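You operate a simulated robot arm through the tools that you are given. There is no shell and no other tool. Be economical: measure what you need, move in short steps, check, and stop when the job is done.

You run a simulated two-armed robot. Do the job below in one go: nothing can be reset, and whatever is moved stays where it is left.

Task
Pick up the copper bar from the top of the blue bench with one hand, pass it to the other hand and put it on the ledge of the tool board.

The check looks at the end state, three seconds after you hand in, the way a careful person would. Anything else that was tipped, shoved, dropped, spilled or broken makes it a failure.

Robot
Two 6-joint arms with two-finger parallel grippers on one trunk, on a base that drives. Base frame: it is fixed to the floor where the robot stands at the start and does not move with it; the origin is under the middle of the robot, x ahead of it, y to its left, z up; the surface under the hand at the start is at about z = 860. Lengths are in mm, angles in rad, forces in N, time in s.
The left shoulder is at the start at [280, 185, 1059], the right one opposite. With the tool pointing down near the work surface each hand reaches from about 560 to 940 mm from the robot's upright axis, wherever it stands, measured 20 degrees to its own side. Places, roughly: ledge of the tool board (52x20 cm) [840, -480, 1120]. Payload 1.57 kg a hand.
Tool frame (each hand has its own): the origin (TCP) lies between the finger pads and is the grasp point; the fingertips stand 30 mm ahead of it; z points along the fingers, y is the line along which they close. Largest opening 80 mm; finger width 17, thickness 12; the body of the gripper, 40 by 82 mm, starts 80 mm behind the TCP.
Orientation is told as [roll, pitch, yaw] about the base's x, y, z axes, in that order, counted from this pose: with the fingers straight down and closing along the base's y, the tool's x points along the base's -x, its y along +y and its z along -z.

Tools
- The arms move only by the tool jog_arm. It takes "left_increments", "right_increments" or both (then of equal length, played together; a hand with none holds still); each is a list of rows, each a list of 7 numbers: the turn, a rotation vector about the base's x, y, z in rad, then the shift along the base's x, y, z in mm, then the finger opening in mm, from 0 to 80. In form: [[ax, ay, az, dx, dy, dz, gripper], ...]. A call has 1 to 10 rows; each row shifts and turns the commanded pose from where the row before left it. Each row takes 0.2 s and may step no farther than 50 mm and 0.15 rad from the row before; otherwise, or with a gripper value out of range, the whole call is refused. A pose out of reach is approached as far as the arm can. The call stops where the force on the tool passes 40 N (or 10 N more than at its start, if that is more) or the arm is blocked; 0.2 s more then pass. Each finger travels about 153 mm/s and halts on what it meets, pressing with about 34 N; the grip force reading is that of the motor and also rises with nothing between the fingers. The clock runs only during rows and for 0.2 s after the last one: add rows that do not move to give the fingers time. The reply holds the time, the measured pose of the TCP, the force on the tool along the base axes, the opening and the grip force, in the units named above and with some noise, with the torque about the TCP (base axes, N m) and any sound that the robot's microphone picked up.
- Cameras (640 x 400 px; columns grow to the right, rows downward): "scene" is now at [239.3, -29.6, 1514.1]; the picture's right is [-0.34, -0.94, 0.00], its down [-0.55, 0.20, -0.81] and it looks along [0.76, -0.28, -0.59] (base axes); focal length 214 px, centre (320, 200). "left" rides on the left gripper at [72, 7, -122] in its tool frame; the picture's right is [-0.09, 1.00, 0.00], its down [-0.84, -0.08, -0.54] and it looks along [-0.54, -0.05, 0.84] (tool axes); focal length 238 px, centre (320, 200). "right" rides on the right gripper at [72, -7, -122] in its tool frame; the picture's right is [0.09, 1.00, 0.00], its down [-0.84, 0.08, -0.54] and it looks along [-0.54, 0.05, 0.84] (tool axes); focal length 238 px, centre (320, 200).
- capture(camera): a new picture of that camera. No time passes.
- move_column(by): slides the trunk up (or, below 0, down) by that many mm; the arms and the scene camera ride with it, the base frame stays. It gives what a move gives, with no picture.
- steer(legs): drives the robot by 1 to 6 legs, each [ahead, turn to the left] in mm and rad, along the robot's own axes; the way and the turn of a leg run together, so that a leg with both is an arc; at most 1500 mm and 3.142 rad a leg. The arms and the cameras ride along, it lands a little off, and it stops where it bumps. It gives what a move gives.
- head_to(pan, tilt): turns the head with the scene camera to pan (to the left, within 1.501 rad either way) and tilt (down, from -0.506 to 1.204), counted from straight ahead of the robot. It gives what a move gives.
- probe_pixels(camera, pixels): for up to 12 pixels [column, row] of the newest picture of that camera ("zoom" is the newest enlarged one), the place [x, y, z] in the base frame of the surface seen there, good to about 2 mm. No time passes.
- enlarge(camera, box): a new picture of the part [left, top, right, bottom] of that camera's present view, enlarged. No time passes.
- close_job(): hands the job in; it is judged then, once.

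Work in short steps. Measure before you move; look again where a grasp or a placing could have gone wrong, and mend it. You have 80 turns and 62 pictures in all, those below and enlarged ones among them. Open the grippers and draw the arms clear of the work before you hand the job in, unless the task says otherwise; then end with one line.

The tools are called after "Call:" by a JSON object that holds its "fn" and its "kwargs". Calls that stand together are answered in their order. jog_arm: Moves the arms, as the interface text tells. Its arguments: {"type":"object","properties":{"left_increments":{"type":"array"},"right_increments":{"type":"array"}},"required":[]} The other tools are called the same way: move_column (by) slides the trunk up or down; steer (legs) drives the base; head_to (pan, tilt) turns the head that bears the scene camera; capture (camera) takes a picture; probe_pixels (camera, pixels) gives the place of the surface under pixels of a picture; enlarge (camera, box) takes an enlarged picture of a part of a camera's view; close_job () hands the job in.

At the start:

```text
time_s: 0.0
left_eef_pos: [605.6, 60.2, 1395.6]
left_ee_rot: [0.0, 0.0, 0.0]
left_force: [-0.1, -0.8, -0.2]
left_ft_torque: [0.01, 0.0, 0.03]
left_width: 79.9
left_grasp_force: 0.0
right_eef_pos: [417.4, -442.2, 1380.6]
right_ee_rot: [0.0, 0.0, 0.0]
right_force: [-0.4, 0.2, 0.1]
right_ft_torque: [0.0, 0.0, 0.04]
right_width: 80.1
right_grasp_force: 0.0
trunk travel left (down, up): [-754.0, 236.0]
robot x, y, heading: [-1.4, 5.1, -0.001]
head pan, tilt: [-0.347, 0.627]
```

scene: 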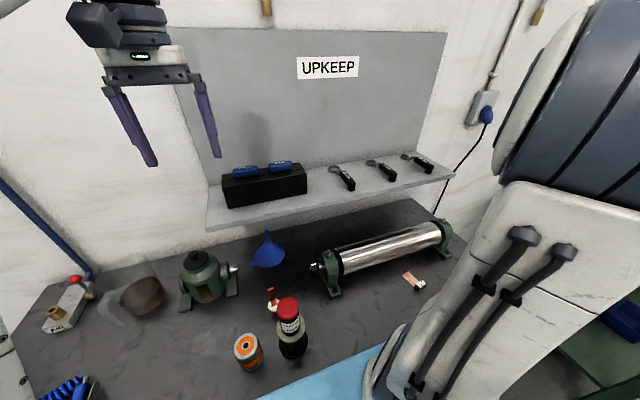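
right: 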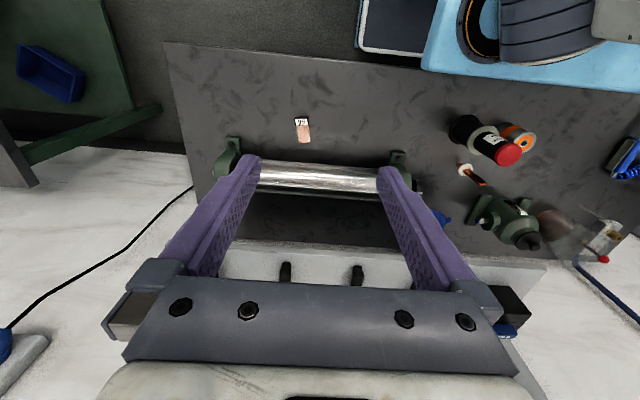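
left: 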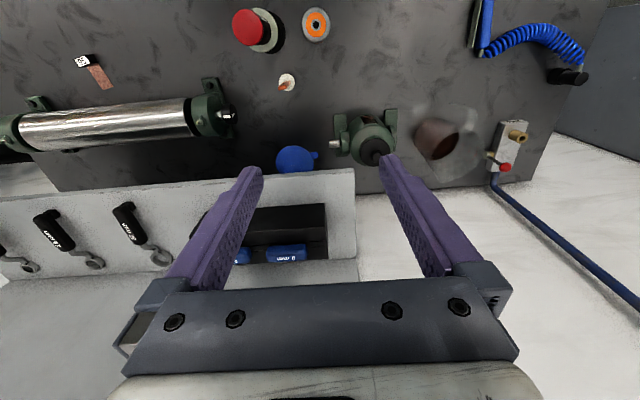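

The pictures show a dark bench with a small copper piece at scene (413,280), but no obvious blue bench; I look around with the head first.

Call:
{"fn": "enlarge", "kwargs": {"camera": "scene", "box": [240, 140, 480, 300]}}

Call:
{"fn": "probe_pixels", "kwargs": {"camera": "scene", "pixels": [[413, 280], [345, 280], [390, 240], [330, 200], [400, 185], [300, 185], [440, 180], [320, 380]]}}

Call:
{"fn": "head_to", "kwargs": {"pan": 0.9, "tilt": 0.6}}

Call:
{"fn": "capture", "kwargs": {"camera": "scene"}}

Call:
{"fn": "head_to", "kwargs": {"pan": -1.4, "tilt": 0.6}}

Call:
{"fn": "capture", "kwargs": {"camera": "scene"}}

```text
2.50 times, centred on (360, 220) of scene
```

zoom: 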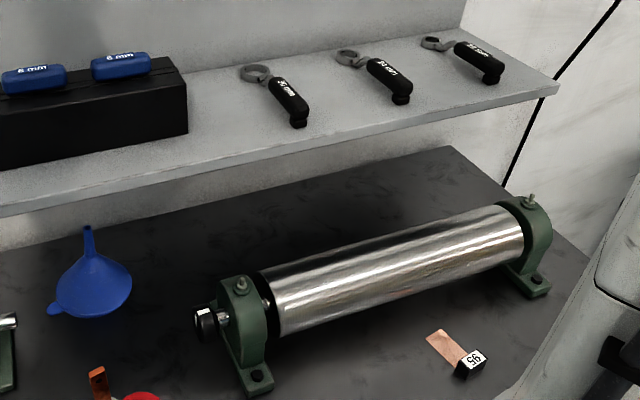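

```text
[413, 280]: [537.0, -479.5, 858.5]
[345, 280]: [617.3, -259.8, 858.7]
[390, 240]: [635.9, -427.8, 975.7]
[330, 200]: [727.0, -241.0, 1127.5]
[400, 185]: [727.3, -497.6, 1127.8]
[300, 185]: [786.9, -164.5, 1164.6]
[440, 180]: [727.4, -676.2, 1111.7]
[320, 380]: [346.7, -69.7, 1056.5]
```

```text
time_s: 1.4
left_eef_pos: [605.5, 60.9, 1396.4]
left_ee_rot: [0.0, 0.0, 0.0]
left_force: [-0.2, -0.2, 0.1]
left_ft_torque: [-0.01, 0.0, 0.02]
left_width: 80.5
left_grasp_force: 0.2
right_eef_pos: [417.4, -442.2, 1380.6]
right_ee_rot: [0.001, -0.001, 0.002]
right_force: [0.2, -0.1, -0.6]
right_ft_torque: [0.0, 0.04, -0.02]
right_width: 79.9
right_grasp_force: 0.1
trunk travel left (down, up): [-754.0, 236.0]
robot x, y, heading: [2.6, 2.4, -0.002]
head pan, tilt: [0.901, 0.6]
```

```text
57 pictures are left
```

scene: 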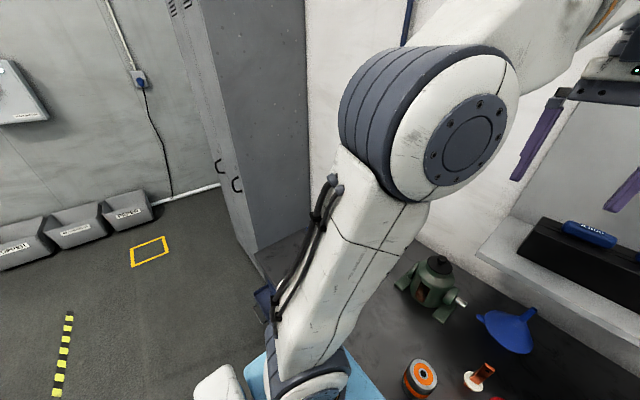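

```text
time_s: 3.6
left_eef_pos: [606.1, 62.1, 1396.6]
left_ee_rot: [-0.001, -0.001, 0.0]
left_force: [-0.3, 0.2, 0.0]
left_ft_torque: [0.0, 0.0, -0.03]
left_width: 80.0
left_grasp_force: 0.1
right_eef_pos: [419.4, -442.7, 1380.4]
right_ee_rot: [0.001, 0.0, 0.0]
right_force: [-0.4, -0.6, -0.3]
right_ft_torque: [-0.01, 0.0, 0.0]
right_width: 80.0
right_grasp_force: 0.0
trunk travel left (down, up): [-754.0, 236.0]
robot x, y, heading: [0.4, -0.8, 0.0]
head pan, tilt: [-1.4, 0.6]
```

```text
56 pictures are left
```

scene: 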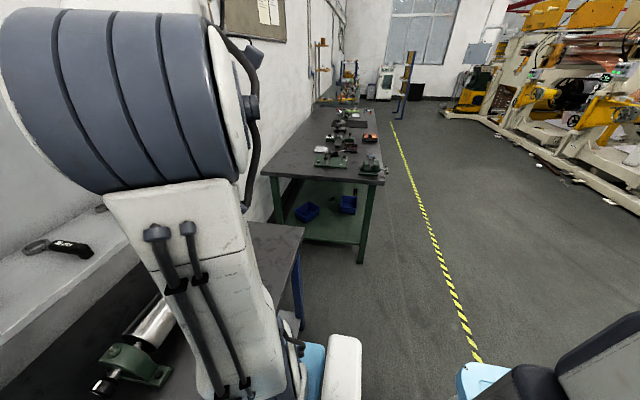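

The far bench is green-framed; the near one has a blue frame (300,290), so it is the blue bench. I turn back and look closely at the copper candidates.

Call:
{"fn": "head_to", "kwargs": {"pan": -0.347, "tilt": 0.8}}

Call:
{"fn": "enlarge", "kwargs": {"camera": "scene", "box": [220, 170, 460, 320]}}

Call:
{"fn": "enlarge", "kwargs": {"camera": "right", "box": [240, 90, 400, 190]}}

Call:
{"fn": "enlarge", "kwargs": {"camera": "left", "box": [60, 0, 380, 200]}}

```text
time_s: 4.9
left_eef_pos: [607.0, 61.3, 1396.2]
left_ee_rot: [0.001, 0.001, 0.001]
left_force: [-0.2, 0.8, -1.1]
left_ft_torque: [0.01, 0.01, 0.01]
left_width: 79.8
left_grasp_force: 0.1
right_eef_pos: [418.2, -441.7, 1379.8]
right_ee_rot: [-0.001, 0.001, 0.001]
right_force: [-0.7, -1.0, -0.1]
right_ft_torque: [0.01, 0.0, -0.02]
right_width: 79.9
right_grasp_force: 0.0
trunk travel left (down, up): [-754.0, 236.0]
robot x, y, heading: [1.0, -3.0, 0.0]
head pan, tilt: [-0.347, 0.799]
```

```text
2.67 times, centred on (340, 245) of scene
```

zoom: 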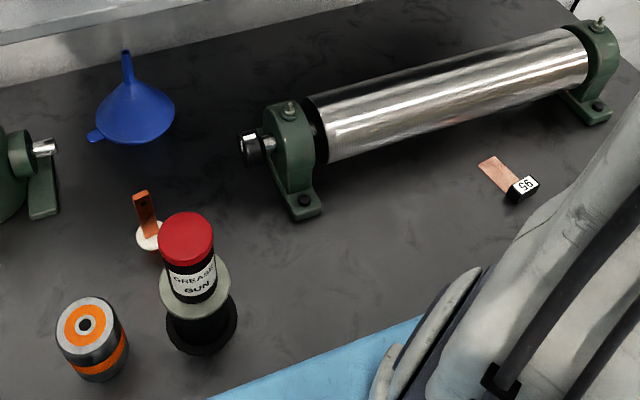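

```text
4.00 times, centred on (320, 140) of right
```

zoom: 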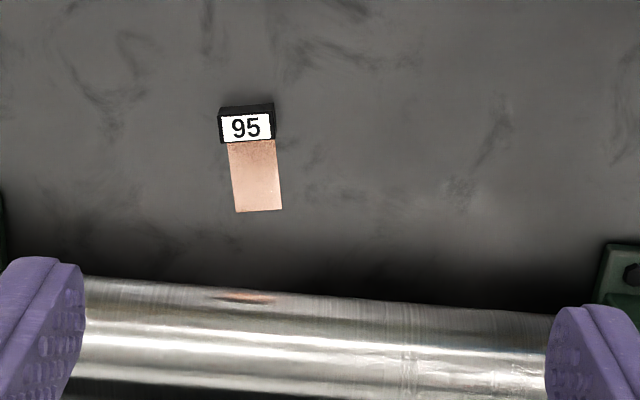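

```text
2.00 times, centred on (220, 100) of left
```

zoom: 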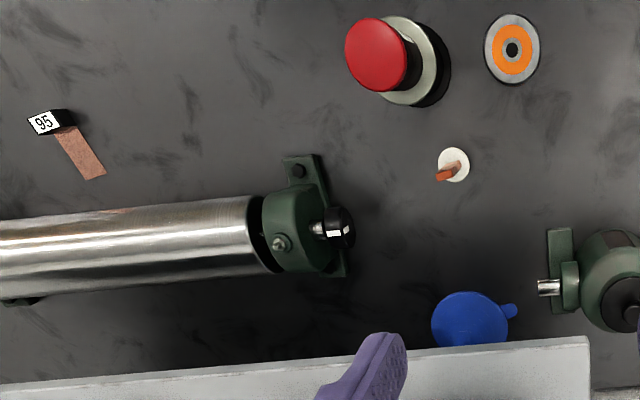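

The strip labelled "95" lies at [537,-480,858] and an upright orange-brown piece at about zoom (145,215). I lower the right hand for a closer look at the strip, and probe both.

Call:
{"fn": "probe_pixels", "kwargs": {"camera": "scene", "pixels": [[320, 200]]}}

Call:
{"fn": "jog_arm", "kwargs": {"right_increments": [[0, 0, 0, 0, -5, -40, 80], [0, 0, 0, 0, -5, -40, 80], [0, 0, 0, 0, -5, -40, 80], [0, 0, 0, 0, -5, -40, 80], [0, 0, 0, 0, -5, -40, 80], [0, 0, 0, 0, -5, -40, 80]]}}

Call:
{"fn": "capture", "kwargs": {"camera": "right"}}

Call:
{"fn": "capture", "kwargs": {"camera": "scene"}}

Call:
{"fn": "enlarge", "kwargs": {"camera": "scene", "box": [240, 220, 340, 320]}}

```text
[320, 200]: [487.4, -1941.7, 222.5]
```

```text
time_s: 6.3
left_eef_pos: [605.4, 61.0, 1395.5]
left_ee_rot: [-0.001, -0.001, 0.0]
left_force: [0.0, 0.8, -0.2]
left_ft_torque: [0.0, -0.02, -0.02]
left_width: 79.9
left_grasp_force: 0.0
right_eef_pos: [418.6, -473.3, 1139.0]
right_ee_rot: [-0.001, -0.001, 0.0]
right_force: [0.7, -0.1, 0.3]
right_ft_torque: [0.02, -0.01, 0.01]
right_width: 79.8
right_grasp_force: 0.0
trunk travel left (down, up): [-754.0, 236.0]
robot x, y, heading: [2.5, -2.0, -0.001]
head pan, tilt: [-0.347, 0.799]
```

```text
52 pictures are left
```

right: 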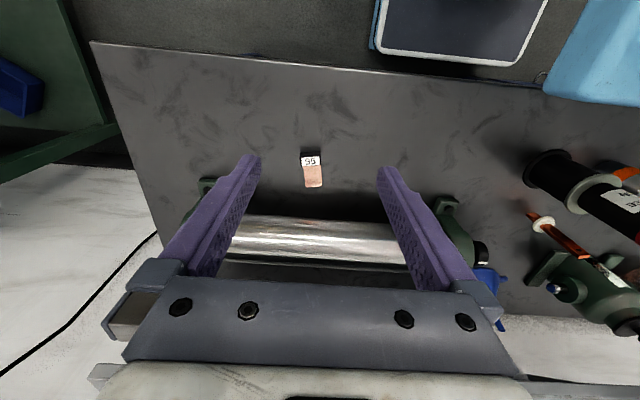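

```text
51 pictures are left
```

scene: 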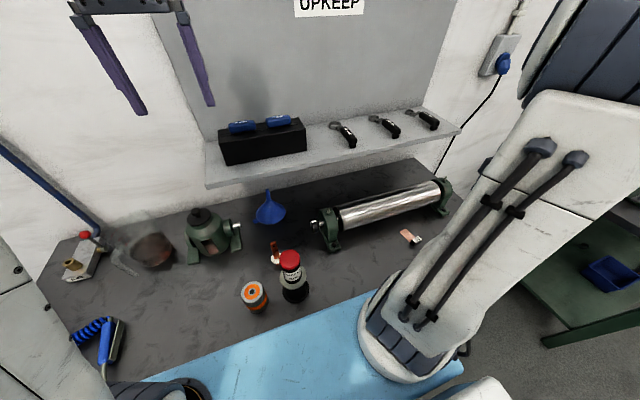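

```text
4.00 times, centred on (290, 270) of scene
```

zoom: 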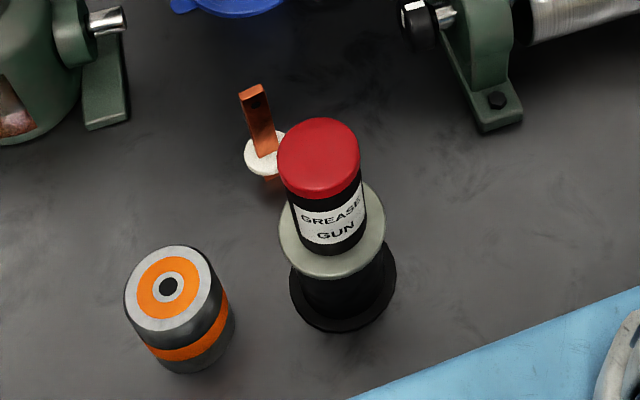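

The upright copper piece (zoom 258,125) seems to be a bar with a white collar; the other is a thin strip with a black tab. I enlarge it from the hands and probe sizes.

Call:
{"fn": "probe_pixels", "kwargs": {"camera": "zoom", "pixels": [[253, 92], [258, 125], [262, 150], [268, 178], [257, 167], [320, 140], [180, 265], [330, 260], [200, 180]]}}

Call:
{"fn": "enlarge", "kwargs": {"camera": "right", "box": [500, 130, 640, 270]}}

Call:
{"fn": "enlarge", "kwargs": {"camera": "right", "box": [270, 130, 350, 210]}}

Call:
{"fn": "probe_pixels", "kwargs": {"camera": "zoom", "pixels": [[320, 100], [320, 200], [320, 260], [280, 320], [340, 330], [340, 420], [150, 400]]}}

```text
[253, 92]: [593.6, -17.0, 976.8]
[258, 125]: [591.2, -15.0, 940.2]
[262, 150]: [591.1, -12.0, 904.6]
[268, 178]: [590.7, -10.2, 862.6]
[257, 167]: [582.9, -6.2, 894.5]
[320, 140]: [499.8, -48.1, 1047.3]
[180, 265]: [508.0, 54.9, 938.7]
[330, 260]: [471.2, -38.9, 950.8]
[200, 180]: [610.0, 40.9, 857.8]
```

```text
2.86 times, centred on (570, 200) of right
```

zoom: 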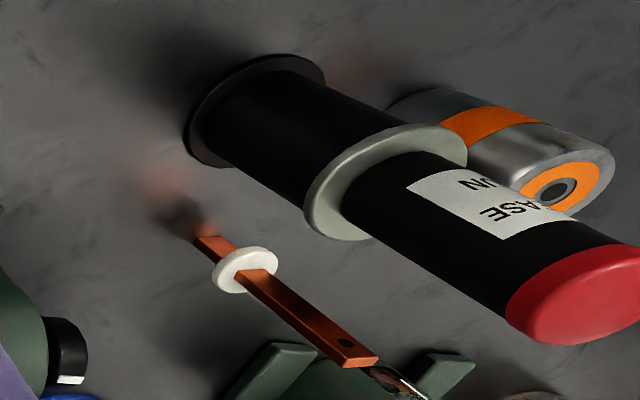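

```text
5.00 times, centred on (310, 170) of right
```

zoom: 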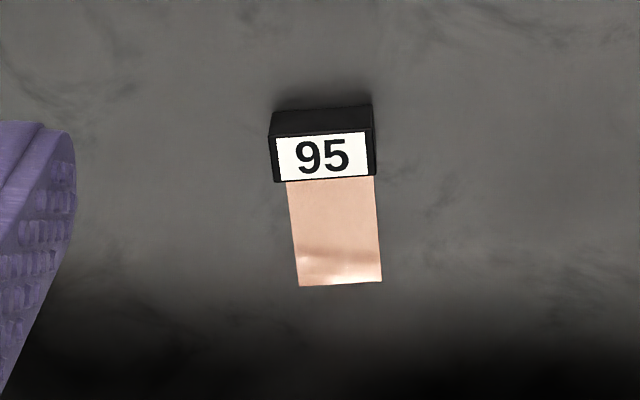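

```text
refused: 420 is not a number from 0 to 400
```

The copper bar is clearly the upright drilled one at about [591,-12], z 858–977, with a white collar near z 895; the other is a labelled shim coupon. I bring the left hand above it for a closer look and probe the ledge.

Call:
{"fn": "jog_arm", "kwargs": {"left_increments": [[0, 0, 0, -3, -12, -40, 80], [0, 0, 0, -3, -12, -40, 80], [0, 0, 0, -3, -12, -40, 80], [0, 0, 0, -3, -12, -40, 80], [0, 0, 0, -3, -12, -40, 80], [0, 0, 0, -3, -12, -40, 80]]}}

Call:
{"fn": "capture", "kwargs": {"camera": "left"}}

Call:
{"fn": "enlarge", "kwargs": {"camera": "left", "box": [240, 40, 400, 200]}}

Call:
{"fn": "capture", "kwargs": {"camera": "scene"}}

Call:
{"fn": "probe_pixels", "kwargs": {"camera": "scene", "pixels": [[300, 160], [321, 160], [325, 140], [335, 130], [350, 145], [360, 140], [375, 135], [378, 118], [395, 128], [410, 125], [310, 145], [412, 112]]}}

```text
time_s: 7.7
left_eef_pos: [588.3, -10.5, 1155.3]
left_ee_rot: [0.0, -0.002, -0.001]
left_force: [-0.5, -0.1, -0.7]
left_ft_torque: [0.0, 0.0, 0.0]
left_width: 80.1
left_grasp_force: 0.1
right_eef_pos: [418.8, -472.8, 1140.7]
right_ee_rot: [0.0, 0.001, 0.0]
right_force: [0.1, 0.7, -1.1]
right_ft_torque: [0.01, -0.01, 0.01]
right_width: 80.0
right_grasp_force: 0.1
trunk travel left (down, up): [-754.0, 236.0]
robot x, y, heading: [1.3, 1.2, -0.004]
head pan, tilt: [-0.347, 0.799]
```

```text
47 pictures are left
```

left: 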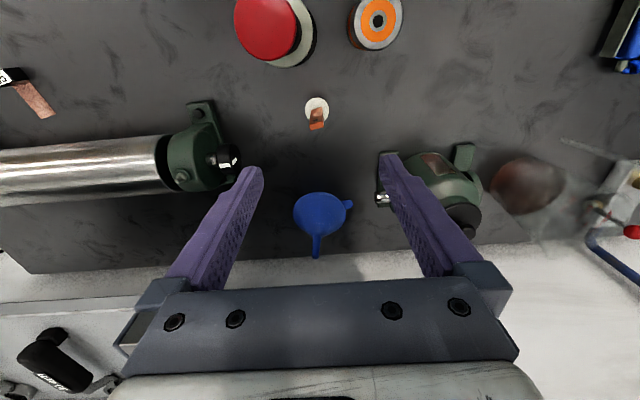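

```text
2.50 times, centred on (320, 120) of left
```

zoom: 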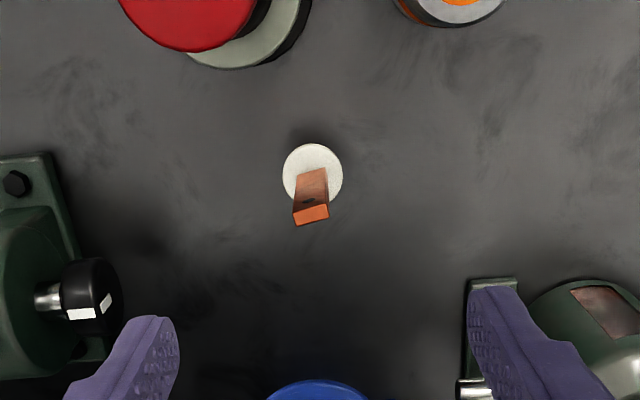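

```text
45 pictures are left
```

scene: 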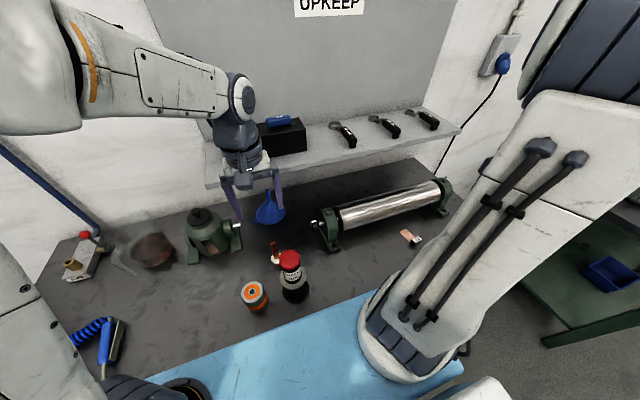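

```text
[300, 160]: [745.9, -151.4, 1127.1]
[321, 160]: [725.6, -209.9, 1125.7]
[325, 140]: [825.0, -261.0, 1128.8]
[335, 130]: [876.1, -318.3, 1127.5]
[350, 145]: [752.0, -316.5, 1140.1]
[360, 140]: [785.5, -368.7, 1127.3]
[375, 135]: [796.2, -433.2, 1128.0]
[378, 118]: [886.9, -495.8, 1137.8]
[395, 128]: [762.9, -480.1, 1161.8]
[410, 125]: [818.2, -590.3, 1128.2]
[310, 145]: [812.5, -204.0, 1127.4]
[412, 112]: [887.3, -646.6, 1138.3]
```

The bar's broad (drilled) face looks toward the robot (zoom 310,190); I measure its top and collar for width, thickness and yaw, and look closely at the ledge.

Call:
{"fn": "probe_pixels", "kwargs": {"camera": "zoom", "pixels": [[295, 212], [327, 206], [328, 217], [298, 223], [312, 214], [301, 185], [325, 180], [313, 155], [290, 170], [336, 185], [298, 200], [328, 196]]}}

Call:
{"fn": "enlarge", "kwargs": {"camera": "scene", "box": [210, 90, 400, 200]}}

Call:
{"fn": "enlarge", "kwargs": {"camera": "left", "box": [290, 80, 346, 140]}}

```text
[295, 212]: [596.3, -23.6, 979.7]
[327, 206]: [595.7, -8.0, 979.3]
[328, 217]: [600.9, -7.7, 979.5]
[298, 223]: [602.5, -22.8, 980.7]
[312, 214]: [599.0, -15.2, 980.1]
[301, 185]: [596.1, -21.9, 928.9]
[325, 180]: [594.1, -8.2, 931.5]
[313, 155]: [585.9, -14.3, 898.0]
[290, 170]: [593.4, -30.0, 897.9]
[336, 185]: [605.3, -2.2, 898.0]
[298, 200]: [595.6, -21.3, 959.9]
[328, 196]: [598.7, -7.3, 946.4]
```

```text
3.37 times, centred on (305, 145) of scene
```

zoom: 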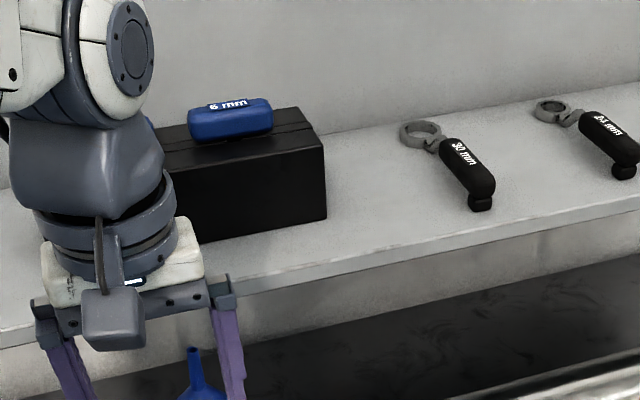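

```text
6.67 times, centred on (318, 110) of left
```

zoom: 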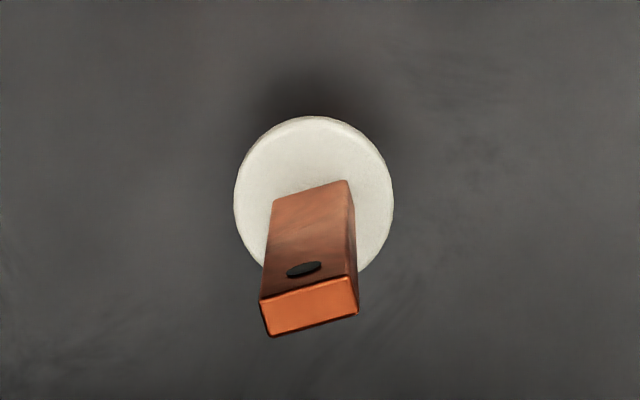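

Bar top is at [599,-15.5,980], yaw ≈ +0.15, collar top z 898 with ~15 mm radius. I yaw the left hand by −1.42 rad in place so it closes on the broad faces with its camera away from the grease gun.

Call:
{"fn": "jog_arm", "kwargs": {"left_increments": [[0, 0, -0.142, 1, -0.5, 0, 50], [0, 0, -0.142, 1, -0.5, 0, 50], [0, 0, -0.142, 1, -0.5, 0, 50], [0, 0, -0.142, 1, -0.5, 0, 50], [0, 0, -0.142, 1, -0.5, 0, 50], [0, 0, -0.142, 1, -0.5, 0, 50], [0, 0, -0.142, 1, -0.5, 0, 50], [0, 0, -0.142, 1, -0.5, 0, 50], [0, 0, -0.142, 1, -0.5, 0, 50], [0, 0, -0.142, 1, -0.5, 0, 50]]}}

Call:
{"fn": "capture", "kwargs": {"camera": "left"}}

Call:
{"fn": "capture", "kwargs": {"camera": "scene"}}

```text
time_s: 9.9
left_eef_pos: [596.4, -14.7, 1155.7]
left_ee_rot: [0.001, 0.0, -1.423]
left_force: [0.0, -0.3, 0.2]
left_ft_torque: [0.01, -0.02, -0.01]
left_width: 50.3
left_grasp_force: 0.0
right_eef_pos: [418.3, -474.2, 1140.4]
right_ee_rot: [0.0, 0.0, 0.0]
right_force: [-0.1, 0.8, 0.6]
right_ft_torque: [0.0, 0.0, 0.0]
right_width: 80.1
right_grasp_force: 0.0
trunk travel left (down, up): [-754.0, 236.0]
robot x, y, heading: [-1.5, 0.5, -0.001]
head pan, tilt: [-0.347, 0.799]
```

```text
42 pictures are left
```

left: 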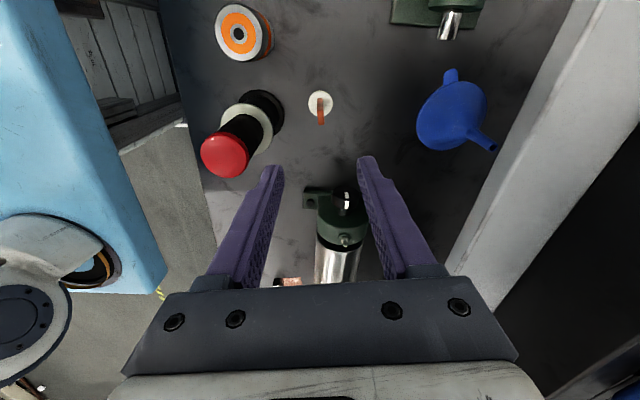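

```text
41 pictures are left
```

scene: 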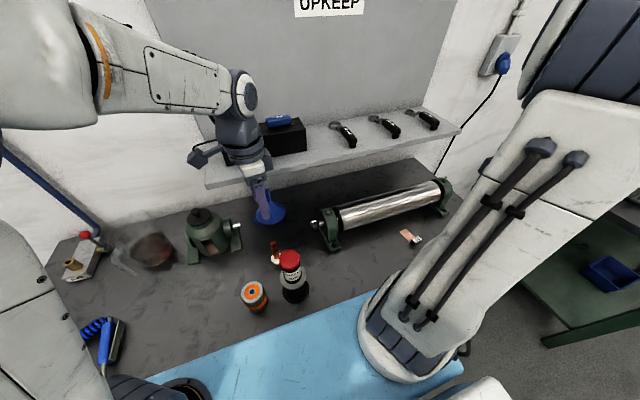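

The bar's thin edge now shows at (321,115); I probe it to refine the centre before descending.

Call:
{"fn": "enlarge", "kwargs": {"camera": "left", "box": [290, 80, 350, 140]}}

Call:
{"fn": "probe_pixels", "kwargs": {"camera": "left", "pixels": [[321, 122], [321, 118], [320, 112], [311, 103], [331, 103], [320, 95]]}}

```text
6.67 times, centred on (320, 110) of left
```

zoom: 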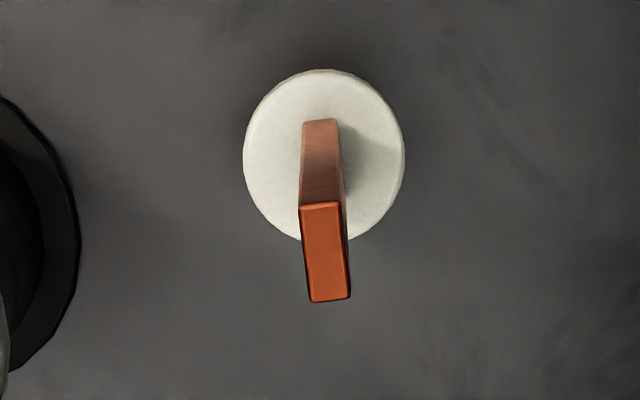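

```text
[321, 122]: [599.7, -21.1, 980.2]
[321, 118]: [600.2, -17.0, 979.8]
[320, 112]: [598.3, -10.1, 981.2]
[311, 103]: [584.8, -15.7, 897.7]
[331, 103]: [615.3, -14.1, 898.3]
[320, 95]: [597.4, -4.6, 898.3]
```

Centre confirmed at [599.5,-15.5], yaw aligned. I descend to TCP z 965 around the bar top.

Call:
{"fn": "jog_arm", "kwargs": {"left_increments": [[0, 0, 0, 3, -0.8, -10, 50], [0, 0, 0, 0, 0, -40, 50], [0, 0, 0, 0, 0, -40, 50], [0, 0, 0, 0, 0, -40, 50], [0, 0, 0, 0, 0, -35, 50], [0, 0, 0, 0, 0, -25, 50]]}}

Call:
{"fn": "capture", "kwargs": {"camera": "left"}}

```text
time_s: 11.3
left_eef_pos: [600.8, -16.8, 966.0]
left_ee_rot: [0.002, 0.0, -1.42]
left_force: [-0.5, -0.1, -0.1]
left_ft_torque: [0.0, -0.01, -0.01]
left_width: 50.1
left_grasp_force: 0.1
right_eef_pos: [418.8, -473.1, 1138.4]
right_ee_rot: [0.0, 0.0, -0.001]
right_force: [-0.2, -0.1, 0.4]
right_ft_torque: [0.02, 0.02, 0.02]
right_width: 79.9
right_grasp_force: 0.0
trunk travel left (down, up): [-754.0, 236.0]
robot x, y, heading: [1.3, -0.7, 0.0]
head pan, tilt: [-0.347, 0.799]
```

```text
39 pictures are left
```

left: 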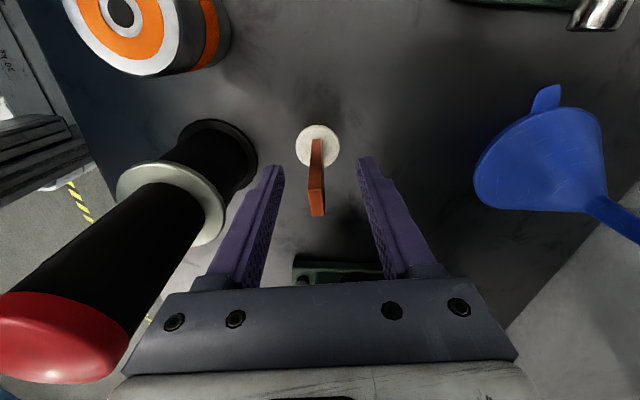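

The bar stands between the fingers (315,180) with good clearance from the grease gun. I close.

Call:
{"fn": "jog_arm", "kwargs": {"left_increments": [[0, 0, 0, 0, 0, 0, 25], [0, 0, 0, 0, 0, 0, 12], [0, 0, 0, 0, 0, 0, 0], [0, 0, 0, 0, 0, 0, 0]]}}

Call:
{"fn": "capture", "kwargs": {"camera": "left"}}

```text
time_s: 12.3
left_eef_pos: [599.3, -16.7, 966.9]
left_ee_rot: [-0.001, -0.002, -1.419]
left_force: [-0.1, -0.8, 0.0]
left_ft_torque: [-0.04, 0.0, 0.0]
left_width: 7.6
left_grasp_force: 26.5
right_eef_pos: [418.1, -474.1, 1139.3]
right_ee_rot: [0.0, 0.0, -0.001]
right_force: [0.1, -0.1, 0.0]
right_ft_torque: [-0.02, 0.0, 0.01]
right_width: 79.9
right_grasp_force: 0.1
trunk travel left (down, up): [-754.0, 236.0]
robot x, y, heading: [1.6, 0.1, 0.005]
head pan, tilt: [-0.347, 0.799]
```

```text
38 pictures are left
```

left: 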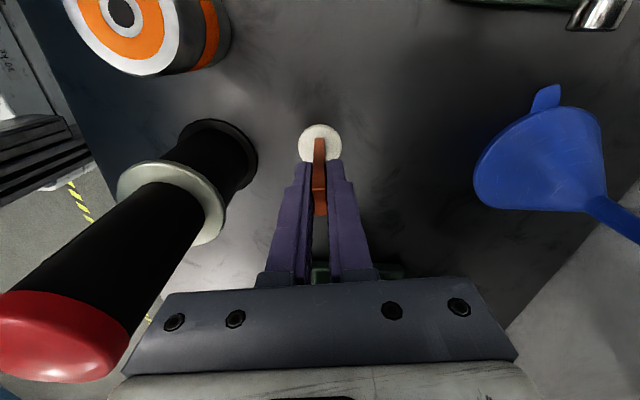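

Gripped at 7.6 mm width. I lift straight up clear of everything.

Call:
{"fn": "jog_arm", "kwargs": {"left_increments": [[0, 0, 0, 0, 0, 20, 0], [0, 0, 0, 0, 0, 40, 0], [0, 0, 0, 0, 0, 45, 0], [0, 0, 0, 0, 0, 45, 0], [0, 0, 0, 0, 0, 45, 0], [0, 0, 0, 0, 0, 45, 0], [0, 0, 0, 0, 0, 45, 0], [0, 0, 0, 0, 0, 20, 0]]}}

Call:
{"fn": "capture", "kwargs": {"camera": "left"}}

```text
time_s: 14.1
left_eef_pos: [600.4, -16.5, 1272.0]
left_ee_rot: [-0.002, 0.0, -1.422]
left_force: [-0.1, -0.4, -1.6]
left_ft_torque: [0.01, -0.04, -0.01]
left_width: 7.6
left_grasp_force: 26.8
right_eef_pos: [419.0, -473.5, 1139.8]
right_ee_rot: [0.001, -0.001, -0.001]
right_force: [0.0, 0.1, -0.2]
right_ft_torque: [0.03, 0.03, 0.01]
right_width: 79.7
right_grasp_force: 0.1
trunk travel left (down, up): [-754.0, 236.0]
robot x, y, heading: [-1.0, 3.9, 0.0]
head pan, tilt: [-0.347, 0.799]
```

```text
37 pictures are left
```

left: 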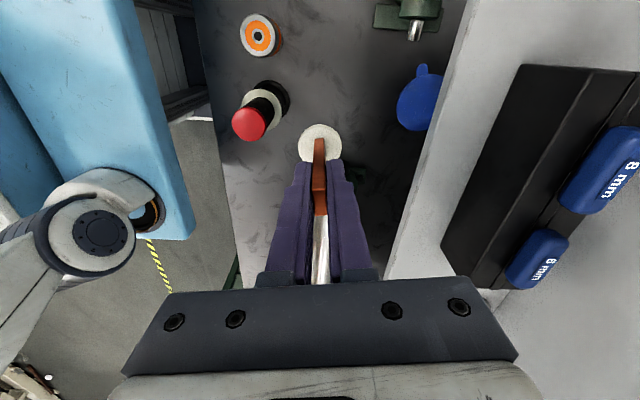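

The bar is securely held at (319,180). I tilt the left hand so it points forward (bar horizontal along +x) while raising the right hand.

Call:
{"fn": "jog_arm", "kwargs": {"left_increments": [[0, 0, -0.149, 4, 0, 0, 0], [0, -0.14, 0, 4, 0, 0, 0], [0, -0.14, 0, 4, 0, 0, 0], [0, -0.14, 0, 4, 0, 0, 0], [0, -0.14, 0, 4, 0, 0, 0], [0, -0.14, 0, 4, 0, 0, 0]], "right_increments": [[0, 0, 0, 0, 0, 45, 80], [0, 0, 0, 0, 0, 45, 80], [0, 0, 0, 0, 0, 45, 80], [0, 0, 0, 0, 0, 45, 80], [0, 0, 0, 0, 0, 45, 80], [0, 0, 0, 0, 0, 45, 80]]}}

Call:
{"fn": "jog_arm", "kwargs": {"left_increments": [[0, -0.146, 0, 4, 0, 0, 0], [0, -0.146, 0, 4, 0, 0, 0], [0, -0.146, 0, 4, 0, 0, 0], [0, -0.146, 0, 4, 0, 0, 0], [0, -0.146, 0, 0, 0, 0, 0], [0, -0.141, 0, 0, 0, 0, 0]]}}

Call:
{"fn": "head_to", "kwargs": {"pan": -0.1, "tilt": 0.6}}

Call:
{"fn": "capture", "kwargs": {"camera": "scene"}}

```text
time_s: 15.5
left_eef_pos: [625.4, -16.5, 1269.7]
left_ee_rot: [0.701, -0.003, -1.57]
left_force: [0.3, 0.6, -2.0]
left_ft_torque: [0.0, 0.09, 0.0]
left_width: 7.7
left_grasp_force: 27.1
right_eef_pos: [418.6, -472.1, 1409.1]
right_ee_rot: [0.001, 0.001, -0.002]
right_force: [-0.1, 0.9, -0.4]
right_ft_torque: [-0.01, 0.0, 0.03]
right_width: 80.0
right_grasp_force: 0.1
trunk travel left (down, up): [-754.0, 236.0]
robot x, y, heading: [3.8, -2.5, -0.001]
head pan, tilt: [-0.347, 0.799]
```

```text
time_s: 16.9
left_eef_pos: [640.7, -14.6, 1270.3]
left_ee_rot: [1.575, -0.001, -1.572]
left_force: [0.5, -0.5, 0.0]
left_ft_torque: [0.01, 0.08, -0.02]
left_width: 7.3
left_grasp_force: 26.7
right_eef_pos: [419.8, -473.5, 1408.6]
right_ee_rot: [-0.001, 0.001, 0.0]
right_force: [0.2, -0.6, -0.6]
right_ft_torque: [0.0, 0.01, 0.01]
right_width: 79.6
right_grasp_force: 0.1
trunk travel left (down, up): [-754.0, 236.0]
robot x, y, heading: [-3.5, -2.6, -0.0]
head pan, tilt: [-0.347, 0.799]
```

```text
time_s: 17.6
left_eef_pos: [641.0, -15.8, 1270.7]
left_ee_rot: [1.572, -0.003, -1.569]
left_force: [0.4, -0.3, -0.5]
left_ft_torque: [-0.02, 0.14, 0.0]
left_width: 7.4
left_grasp_force: 26.5
right_eef_pos: [419.2, -471.9, 1409.6]
right_ee_rot: [0.0, 0.0, 0.001]
right_force: [0.5, 1.0, -0.5]
right_ft_torque: [-0.02, -0.03, -0.02]
right_width: 79.9
right_grasp_force: 0.1
trunk travel left (down, up): [-754.0, 236.0]
robot x, y, heading: [0.3, 2.3, -0.002]
head pan, tilt: [-0.099, 0.6]
```

```text
36 pictures are left
```

scene: 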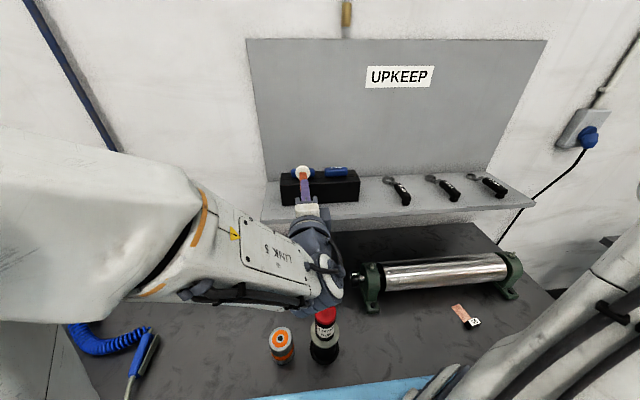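

The bar is horizontal pointing forward at (303,185). I shift the left hand toward the middle and bring the right hand near at safe height.

Call:
{"fn": "jog_arm", "kwargs": {"left_increments": [[0, 0, 0, 0, -15, 0, 0], [0, 0, 0, 0, -15, 0, 0], [0, 0, 0, 0, -15, 0, 0], [0, 0, 0, 0, -15, 0, 0], [0, 0, 0, 0, 0, 0, 0], [0, 0, 0, 0, 0, 0, 0], [0, 0, 0, 0, 0, 0, 0]], "right_increments": [[0, 0, 0, 30, 0, 5, 60], [0, 0, 0, 40, 0, 5, 60], [0, 0, 0, 40, 20, 5, 60], [0, 0, 0, 40, 25, 5, 60], [0, 0, 0, 40, 28, 5, 60], [0, 0, 0, 40, 28, 5, 60], [0, 0, 0, 43, 20, 0, 60]]}}

Call:
{"fn": "capture", "kwargs": {"camera": "scene"}}

Call:
{"fn": "capture", "kwargs": {"camera": "right"}}

```text
time_s: 19.2
left_eef_pos: [640.8, -75.5, 1270.9]
left_ee_rot: [1.572, 0.0, -1.571]
left_force: [-0.8, 0.5, 0.6]
left_ft_torque: [0.02, 0.11, 0.0]
left_width: 7.3
left_grasp_force: 26.8
right_eef_pos: [668.7, -335.9, 1375.7]
right_ee_rot: [-0.003, -0.006, -0.003]
right_force: [0.3, -0.5, 0.1]
right_ft_torque: [0.0, -0.02, 0.0]
right_width: 60.1
right_grasp_force: 0.0
right hand out of reach, approached as far as the arm can: row 1, 2, 3, 4, 5, 6, 7
trunk travel left (down, up): [-754.0, 236.0]
robot x, y, heading: [3.3, 1.0, 0.0]
head pan, tilt: [-0.099, 0.6]
```

```text
35 pictures are left
```

scene: 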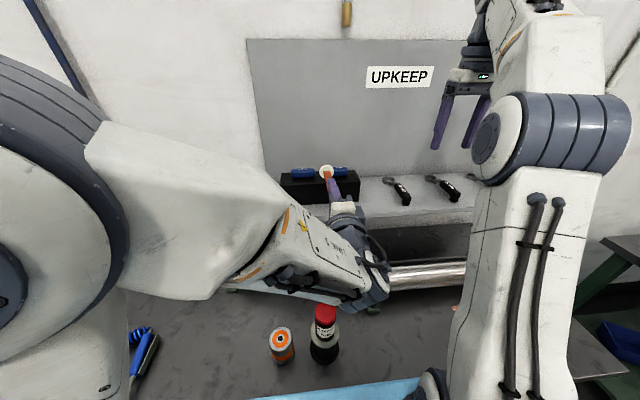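

```text
34 pictures are left
```

right: 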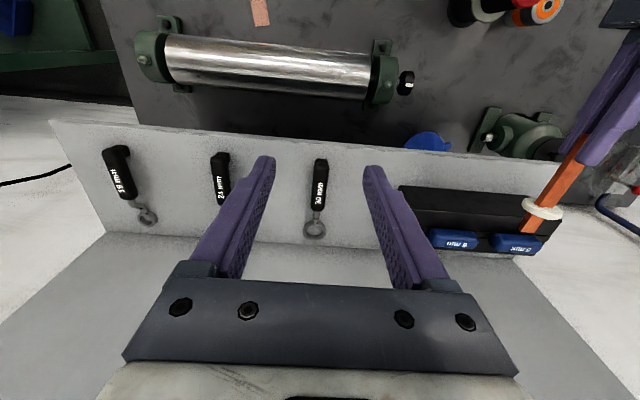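

The right hand is at its reach limit at that height (pose fell short, z 1376), so I raise the trunk by 150 and will then lower both hands relative to it.

Call:
{"fn": "move_column", "kwargs": {"by": 150}}

Call:
{"fn": "jog_arm", "kwargs": {"left_increments": [[0, 0, 0, 0, 0, -30, 0], [0, 0, 0, 0, 0, -30, 0], [0, 0, 0, 0, 0, -30, 0], [0, 0, 0, 0, 0, -30, 0], [0, 0, 0, 0, 0, 0, 0]], "right_increments": [[0, 0, 0, 0, 0, -30, 60], [0, 0, 0, 0, 0, -30, 60], [0, 0, 0, 0, 0, -30, 60], [0, 0, 0, 0, 0, -20, 60], [0, 0, 0, 0, 0, 0, 60]]}}

```text
time_s: 21.0
left_eef_pos: [641.9, -75.3, 1421.5]
left_ee_rot: [1.571, 0.0, -1.571]
left_force: [0.2, -0.3, -1.9]
left_ft_torque: [0.01, 0.1, 0.01]
left_width: 7.5
left_grasp_force: 27.1
right_eef_pos: [668.8, -337.3, 1526.0]
right_ee_rot: [-0.001, -0.005, 0.0]
right_force: [-0.9, 1.1, -0.5]
right_ft_torque: [-0.01, 0.01, -0.01]
right_width: 60.2
right_grasp_force: 0.0
trunk travel left (down, up): [-904.0, 86.0]
robot x, y, heading: [-1.5, 2.1, 0.001]
head pan, tilt: [-0.099, 0.6]
```

```text
time_s: 22.2
left_eef_pos: [641.3, -75.1, 1300.6]
left_ee_rot: [1.572, -0.003, -1.57]
left_force: [0.4, -0.5, -0.7]
left_ft_torque: [-0.03, 0.12, 0.01]
left_width: 7.7
left_grasp_force: 26.9
right_eef_pos: [670.1, -336.4, 1414.1]
right_ee_rot: [-0.002, -0.006, -0.001]
right_force: [0.1, -0.8, -1.3]
right_ft_torque: [0.01, 0.05, 0.05]
right_width: 60.1
right_grasp_force: 0.2
trunk travel left (down, up): [-904.0, 86.0]
robot x, y, heading: [-0.3, -1.9, -0.001]
head pan, tilt: [-0.099, 0.6]
```

Now the right hand at [670,-336,1414] goes over the bar between the left fingertips (x≈671) and the collar (x≈709): target x 690, y −75.5, still high.

Call:
{"fn": "jog_arm", "kwargs": {"right_increments": [[0.001, 0.003, 0, 5, 40, 0, 60], [0.001, 0.003, 0, 5, 45, 0, 60], [0, 0, 0, 5, 45, 0, 60], [0, 0, 0, 5, 45, 0, 60], [0, 0, 0, 0, 45, 0, 60], [0, 0, 0, 0, 41, 0, 60]]}}

Call:
{"fn": "capture", "kwargs": {"camera": "right"}}

Call:
{"fn": "capture", "kwargs": {"camera": "scene"}}

```text
time_s: 23.6
left_eef_pos: [641.9, -75.8, 1301.3]
left_ee_rot: [1.571, -0.001, -1.571]
left_force: [0.7, -0.3, -1.3]
left_ft_torque: [-0.01, 0.12, -0.02]
left_width: 7.6
left_grasp_force: 26.9
right_eef_pos: [689.4, -72.7, 1414.8]
right_ee_rot: [0.0, 0.002, 0.002]
right_force: [-0.1, 0.1, 0.3]
right_ft_torque: [0.02, 0.0, 0.01]
right_width: 60.1
right_grasp_force: 0.0
trunk travel left (down, up): [-904.0, 86.0]
robot x, y, heading: [0.6, -0.5, -0.001]
head pan, tilt: [-0.099, 0.6]
```

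```text
33 pictures are left
```

right: 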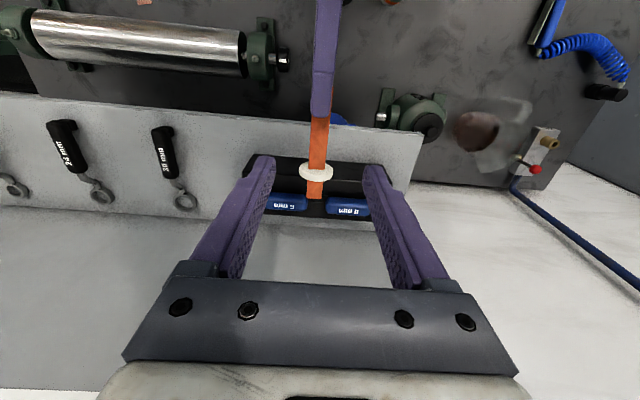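

```text
32 pictures are left
```

scene: 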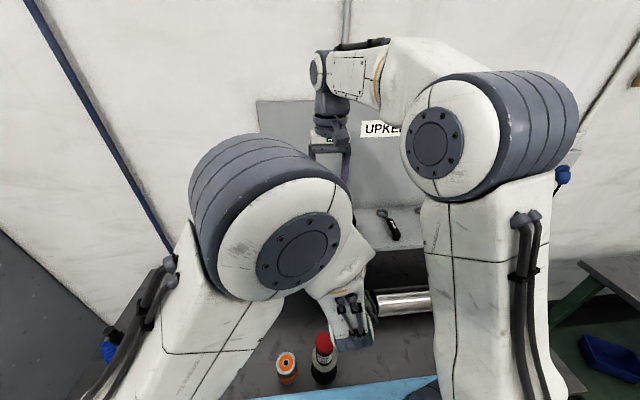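

Good view: left tips end at row ~115, collar at (316,172), bar between. I probe the bar, tips and collar precisely.

Call:
{"fn": "enlarge", "kwargs": {"camera": "right", "box": [270, 80, 370, 210]}}

Call:
{"fn": "probe_pixels", "kwargs": {"camera": "right", "pixels": [[321, 108], [319, 125], [312, 140], [325, 140], [318, 140], [317, 158], [316, 168], [303, 171], [330, 171], [315, 193], [316, 185]]}}

```text
3.08 times, centred on (320, 145) of right
```

zoom: 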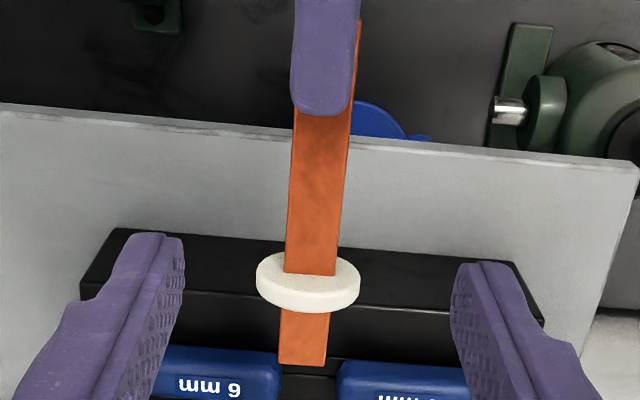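

```text
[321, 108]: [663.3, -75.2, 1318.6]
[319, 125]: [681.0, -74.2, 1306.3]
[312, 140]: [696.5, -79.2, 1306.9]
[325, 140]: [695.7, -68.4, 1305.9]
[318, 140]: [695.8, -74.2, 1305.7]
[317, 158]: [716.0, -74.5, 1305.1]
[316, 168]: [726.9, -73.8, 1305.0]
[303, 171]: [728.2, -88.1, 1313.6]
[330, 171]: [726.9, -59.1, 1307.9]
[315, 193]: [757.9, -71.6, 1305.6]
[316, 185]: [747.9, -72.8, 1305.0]
```

Bar centre line y≈−74, centre z≈1301.7, left tips end x≈675, collar starts x≈720. I lower the right hand to x 697, TCP z 1320 so the bar sits ~11 mm above its fingertips.

Call:
{"fn": "jog_arm", "kwargs": {"right_increments": [[0, 0, 0, 7.5, -1.3, -14, 50], [0, 0, 0, 0, 0, -30, 50], [0, 0, 0, 0, 0, -30, 50], [0, 0, 0, 0, 0, -20, 50], [0, 0, 0, 0, 0, 0, 50]]}}

Call:
{"fn": "capture", "kwargs": {"camera": "right"}}

Call:
{"fn": "capture", "kwargs": {"camera": "left"}}

```text
time_s: 24.8
left_eef_pos: [642.3, -75.5, 1300.4]
left_ee_rot: [1.57, -0.003, -1.571]
left_force: [-0.1, 0.5, -2.8]
left_ft_torque: [0.01, 0.13, -0.01]
left_width: 7.4
left_grasp_force: 26.6
right_eef_pos: [696.7, -76.7, 1322.5]
right_ee_rot: [0.0, 0.003, 0.0]
right_force: [-0.2, 0.5, -0.6]
right_ft_torque: [0.01, 0.0, -0.01]
right_width: 50.1
right_grasp_force: 0.0
trunk travel left (down, up): [-904.0, 86.0]
robot x, y, heading: [1.8, 1.7, 0.002]
head pan, tilt: [-0.099, 0.6]
```

```text
30 pictures are left
```

right: 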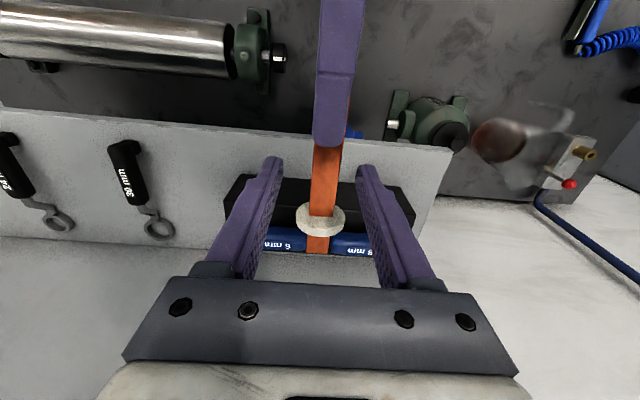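

```text
29 pictures are left
```

left: 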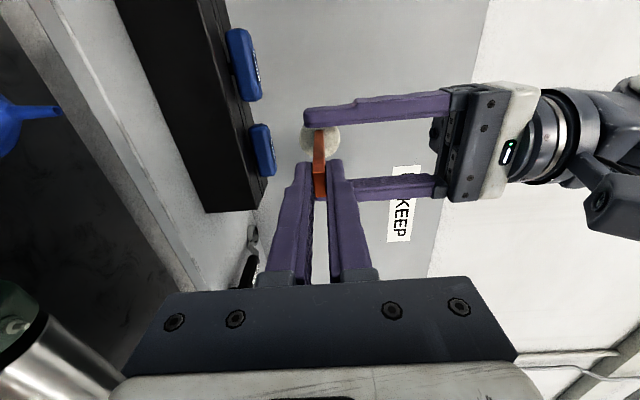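

Both right fingers straddle the bar between left tips and collar. I nudge slightly and close the right hand.

Call:
{"fn": "jog_arm", "kwargs": {"right_increments": [[0, 0, 0, 0, 1.5, -1.5, 40], [0, 0, 0, 0, 0, 0, 25], [0, 0, 0, 0, 0, 0, 10], [0, 0, 0, 0, 0, 0, 0], [0, 0, 0, 0, 0, 0, 0]]}}

Call:
{"fn": "capture", "kwargs": {"camera": "right"}}

Call:
{"fn": "capture", "kwargs": {"camera": "left"}}

```text
time_s: 26.0
left_eef_pos: [640.8, -75.4, 1300.6]
left_ee_rot: [1.571, -0.002, -1.571]
left_force: [0.6, -9.0, -1.4]
left_ft_torque: [0.01, 0.1, -0.46]
left_width: 7.4
left_grasp_force: 26.3
right_eef_pos: [697.0, -75.0, 1319.3]
right_ee_rot: [0.002, 0.002, 0.001]
right_force: [-1.1, 7.5, 1.0]
right_ft_torque: [0.16, 0.01, 0.03]
right_width: 17.6
right_grasp_force: 31.9
trunk travel left (down, up): [-904.0, 86.0]
robot x, y, heading: [-0.6, 1.1, 0.001]
head pan, tilt: [-0.099, 0.6]
```

```text
28 pictures are left
```

right: 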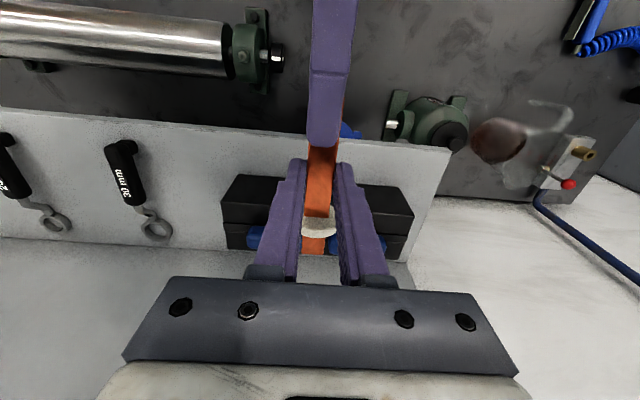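

```text
27 pictures are left
```

left: 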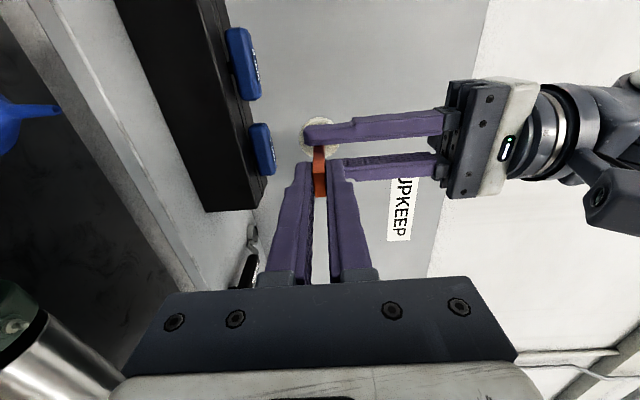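

The right hand holds at 17.6 mm / 32 N, with a ~8 N sideways preload. I relieve it slightly, open the left and draw it straight back along −x.

Call:
{"fn": "jog_arm", "kwargs": {"right_increments": [[0, 0, 0, 0, 1.2, 0, 0], [0, 0, 0, 0, 0, 0, 0], [0, 0, 0, 0, 0, 0, 0], [0, 0, 0, 0, 0, 0, 0], [0, 0, 0, 0, 0, 0, 0], [0, 0, 0, 0, 0, 0, 0], [0, 0, 0, 0, 0, 0, 0]], "left_increments": [[0, 0, 0, 0, 0, 0, 0], [0, 0, 0, 0, 0, 0, 15], [0, 0, 0, 0, 0, 0, 35], [0, 0, 0, 0, 0, 0, 35], [0, 0, 0, -20, 0, 0, 35], [0, 0, 0, -30, 0, 0, 35], [0, 0, 0, -40, 0, 0, 35]]}}

Call:
{"fn": "capture", "kwargs": {"camera": "right"}}

Call:
{"fn": "capture", "kwargs": {"camera": "left"}}

```text
time_s: 27.6
left_eef_pos: [550.7, -76.4, 1301.1]
left_ee_rot: [1.57, -0.003, -1.571]
left_force: [0.0, 0.2, -0.1]
left_ft_torque: [0.02, -0.05, 0.03]
left_width: 35.3
left_grasp_force: 0.1
right_eef_pos: [696.2, -74.5, 1320.3]
right_ee_rot: [0.001, 0.001, -0.001]
right_force: [-0.2, 0.2, -0.3]
right_ft_torque: [-0.01, 0.06, -0.01]
right_width: 17.4
right_grasp_force: 32.7
trunk travel left (down, up): [-904.0, 86.0]
robot x, y, heading: [3.2, -4.5, 0.002]
head pan, tilt: [-0.099, 0.6]
```

```text
26 pictures are left
```

right: 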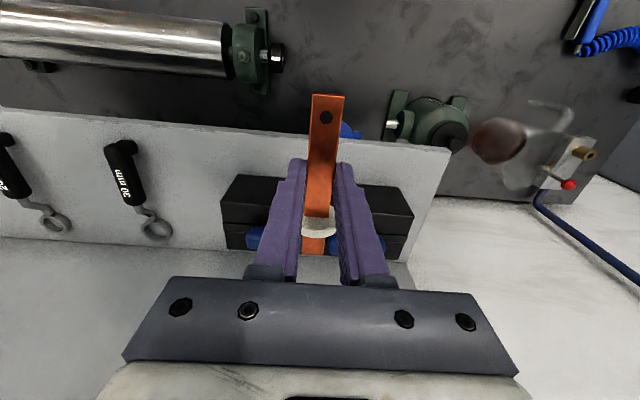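

```text
25 pictures are left
```

left: 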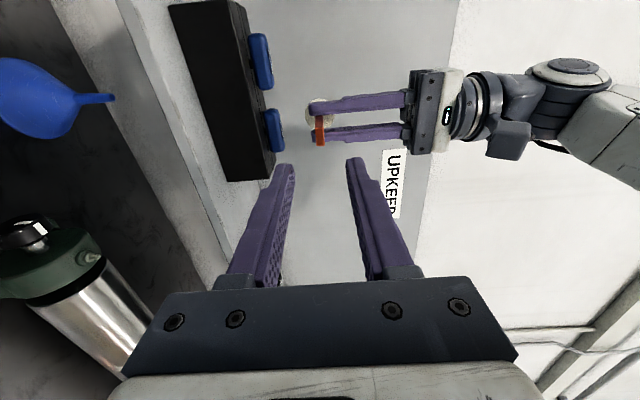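

Handover done: the right hand holds the bar level. I measure the bar ends and the free ledge gap between the box (left edge col ~222) and the "30 mm" spanner (cols 105–175).

Call:
{"fn": "probe_pixels", "kwargs": {"camera": "right", "pixels": [[326, 97], [322, 150], [312, 250], [305, 225], [335, 228], [224, 200], [224, 225], [224, 245], [140, 180], [173, 228], [190, 140], [190, 240]]}}

Call:
{"fn": "enlarge", "kwargs": {"camera": "right", "box": [60, 80, 360, 280]}}

```text
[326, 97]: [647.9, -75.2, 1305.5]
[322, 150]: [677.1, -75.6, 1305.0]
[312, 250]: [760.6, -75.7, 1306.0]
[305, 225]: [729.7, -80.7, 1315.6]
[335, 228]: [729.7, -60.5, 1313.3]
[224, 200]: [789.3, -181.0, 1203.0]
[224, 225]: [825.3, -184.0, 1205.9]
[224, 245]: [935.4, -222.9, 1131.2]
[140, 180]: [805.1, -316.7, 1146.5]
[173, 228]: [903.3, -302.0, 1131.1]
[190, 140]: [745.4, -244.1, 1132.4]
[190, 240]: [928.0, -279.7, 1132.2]
```

```text
2.00 times, centred on (210, 180) of right
```

zoom: 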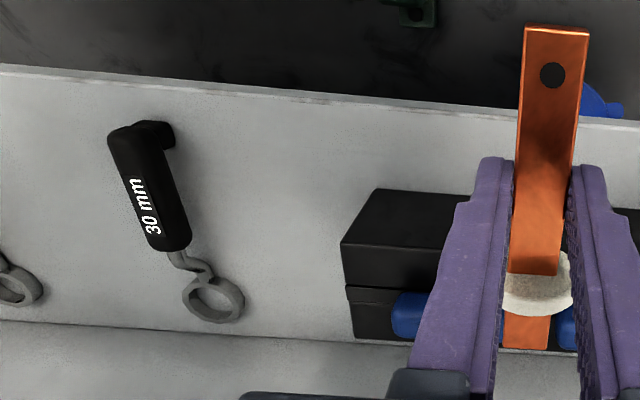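

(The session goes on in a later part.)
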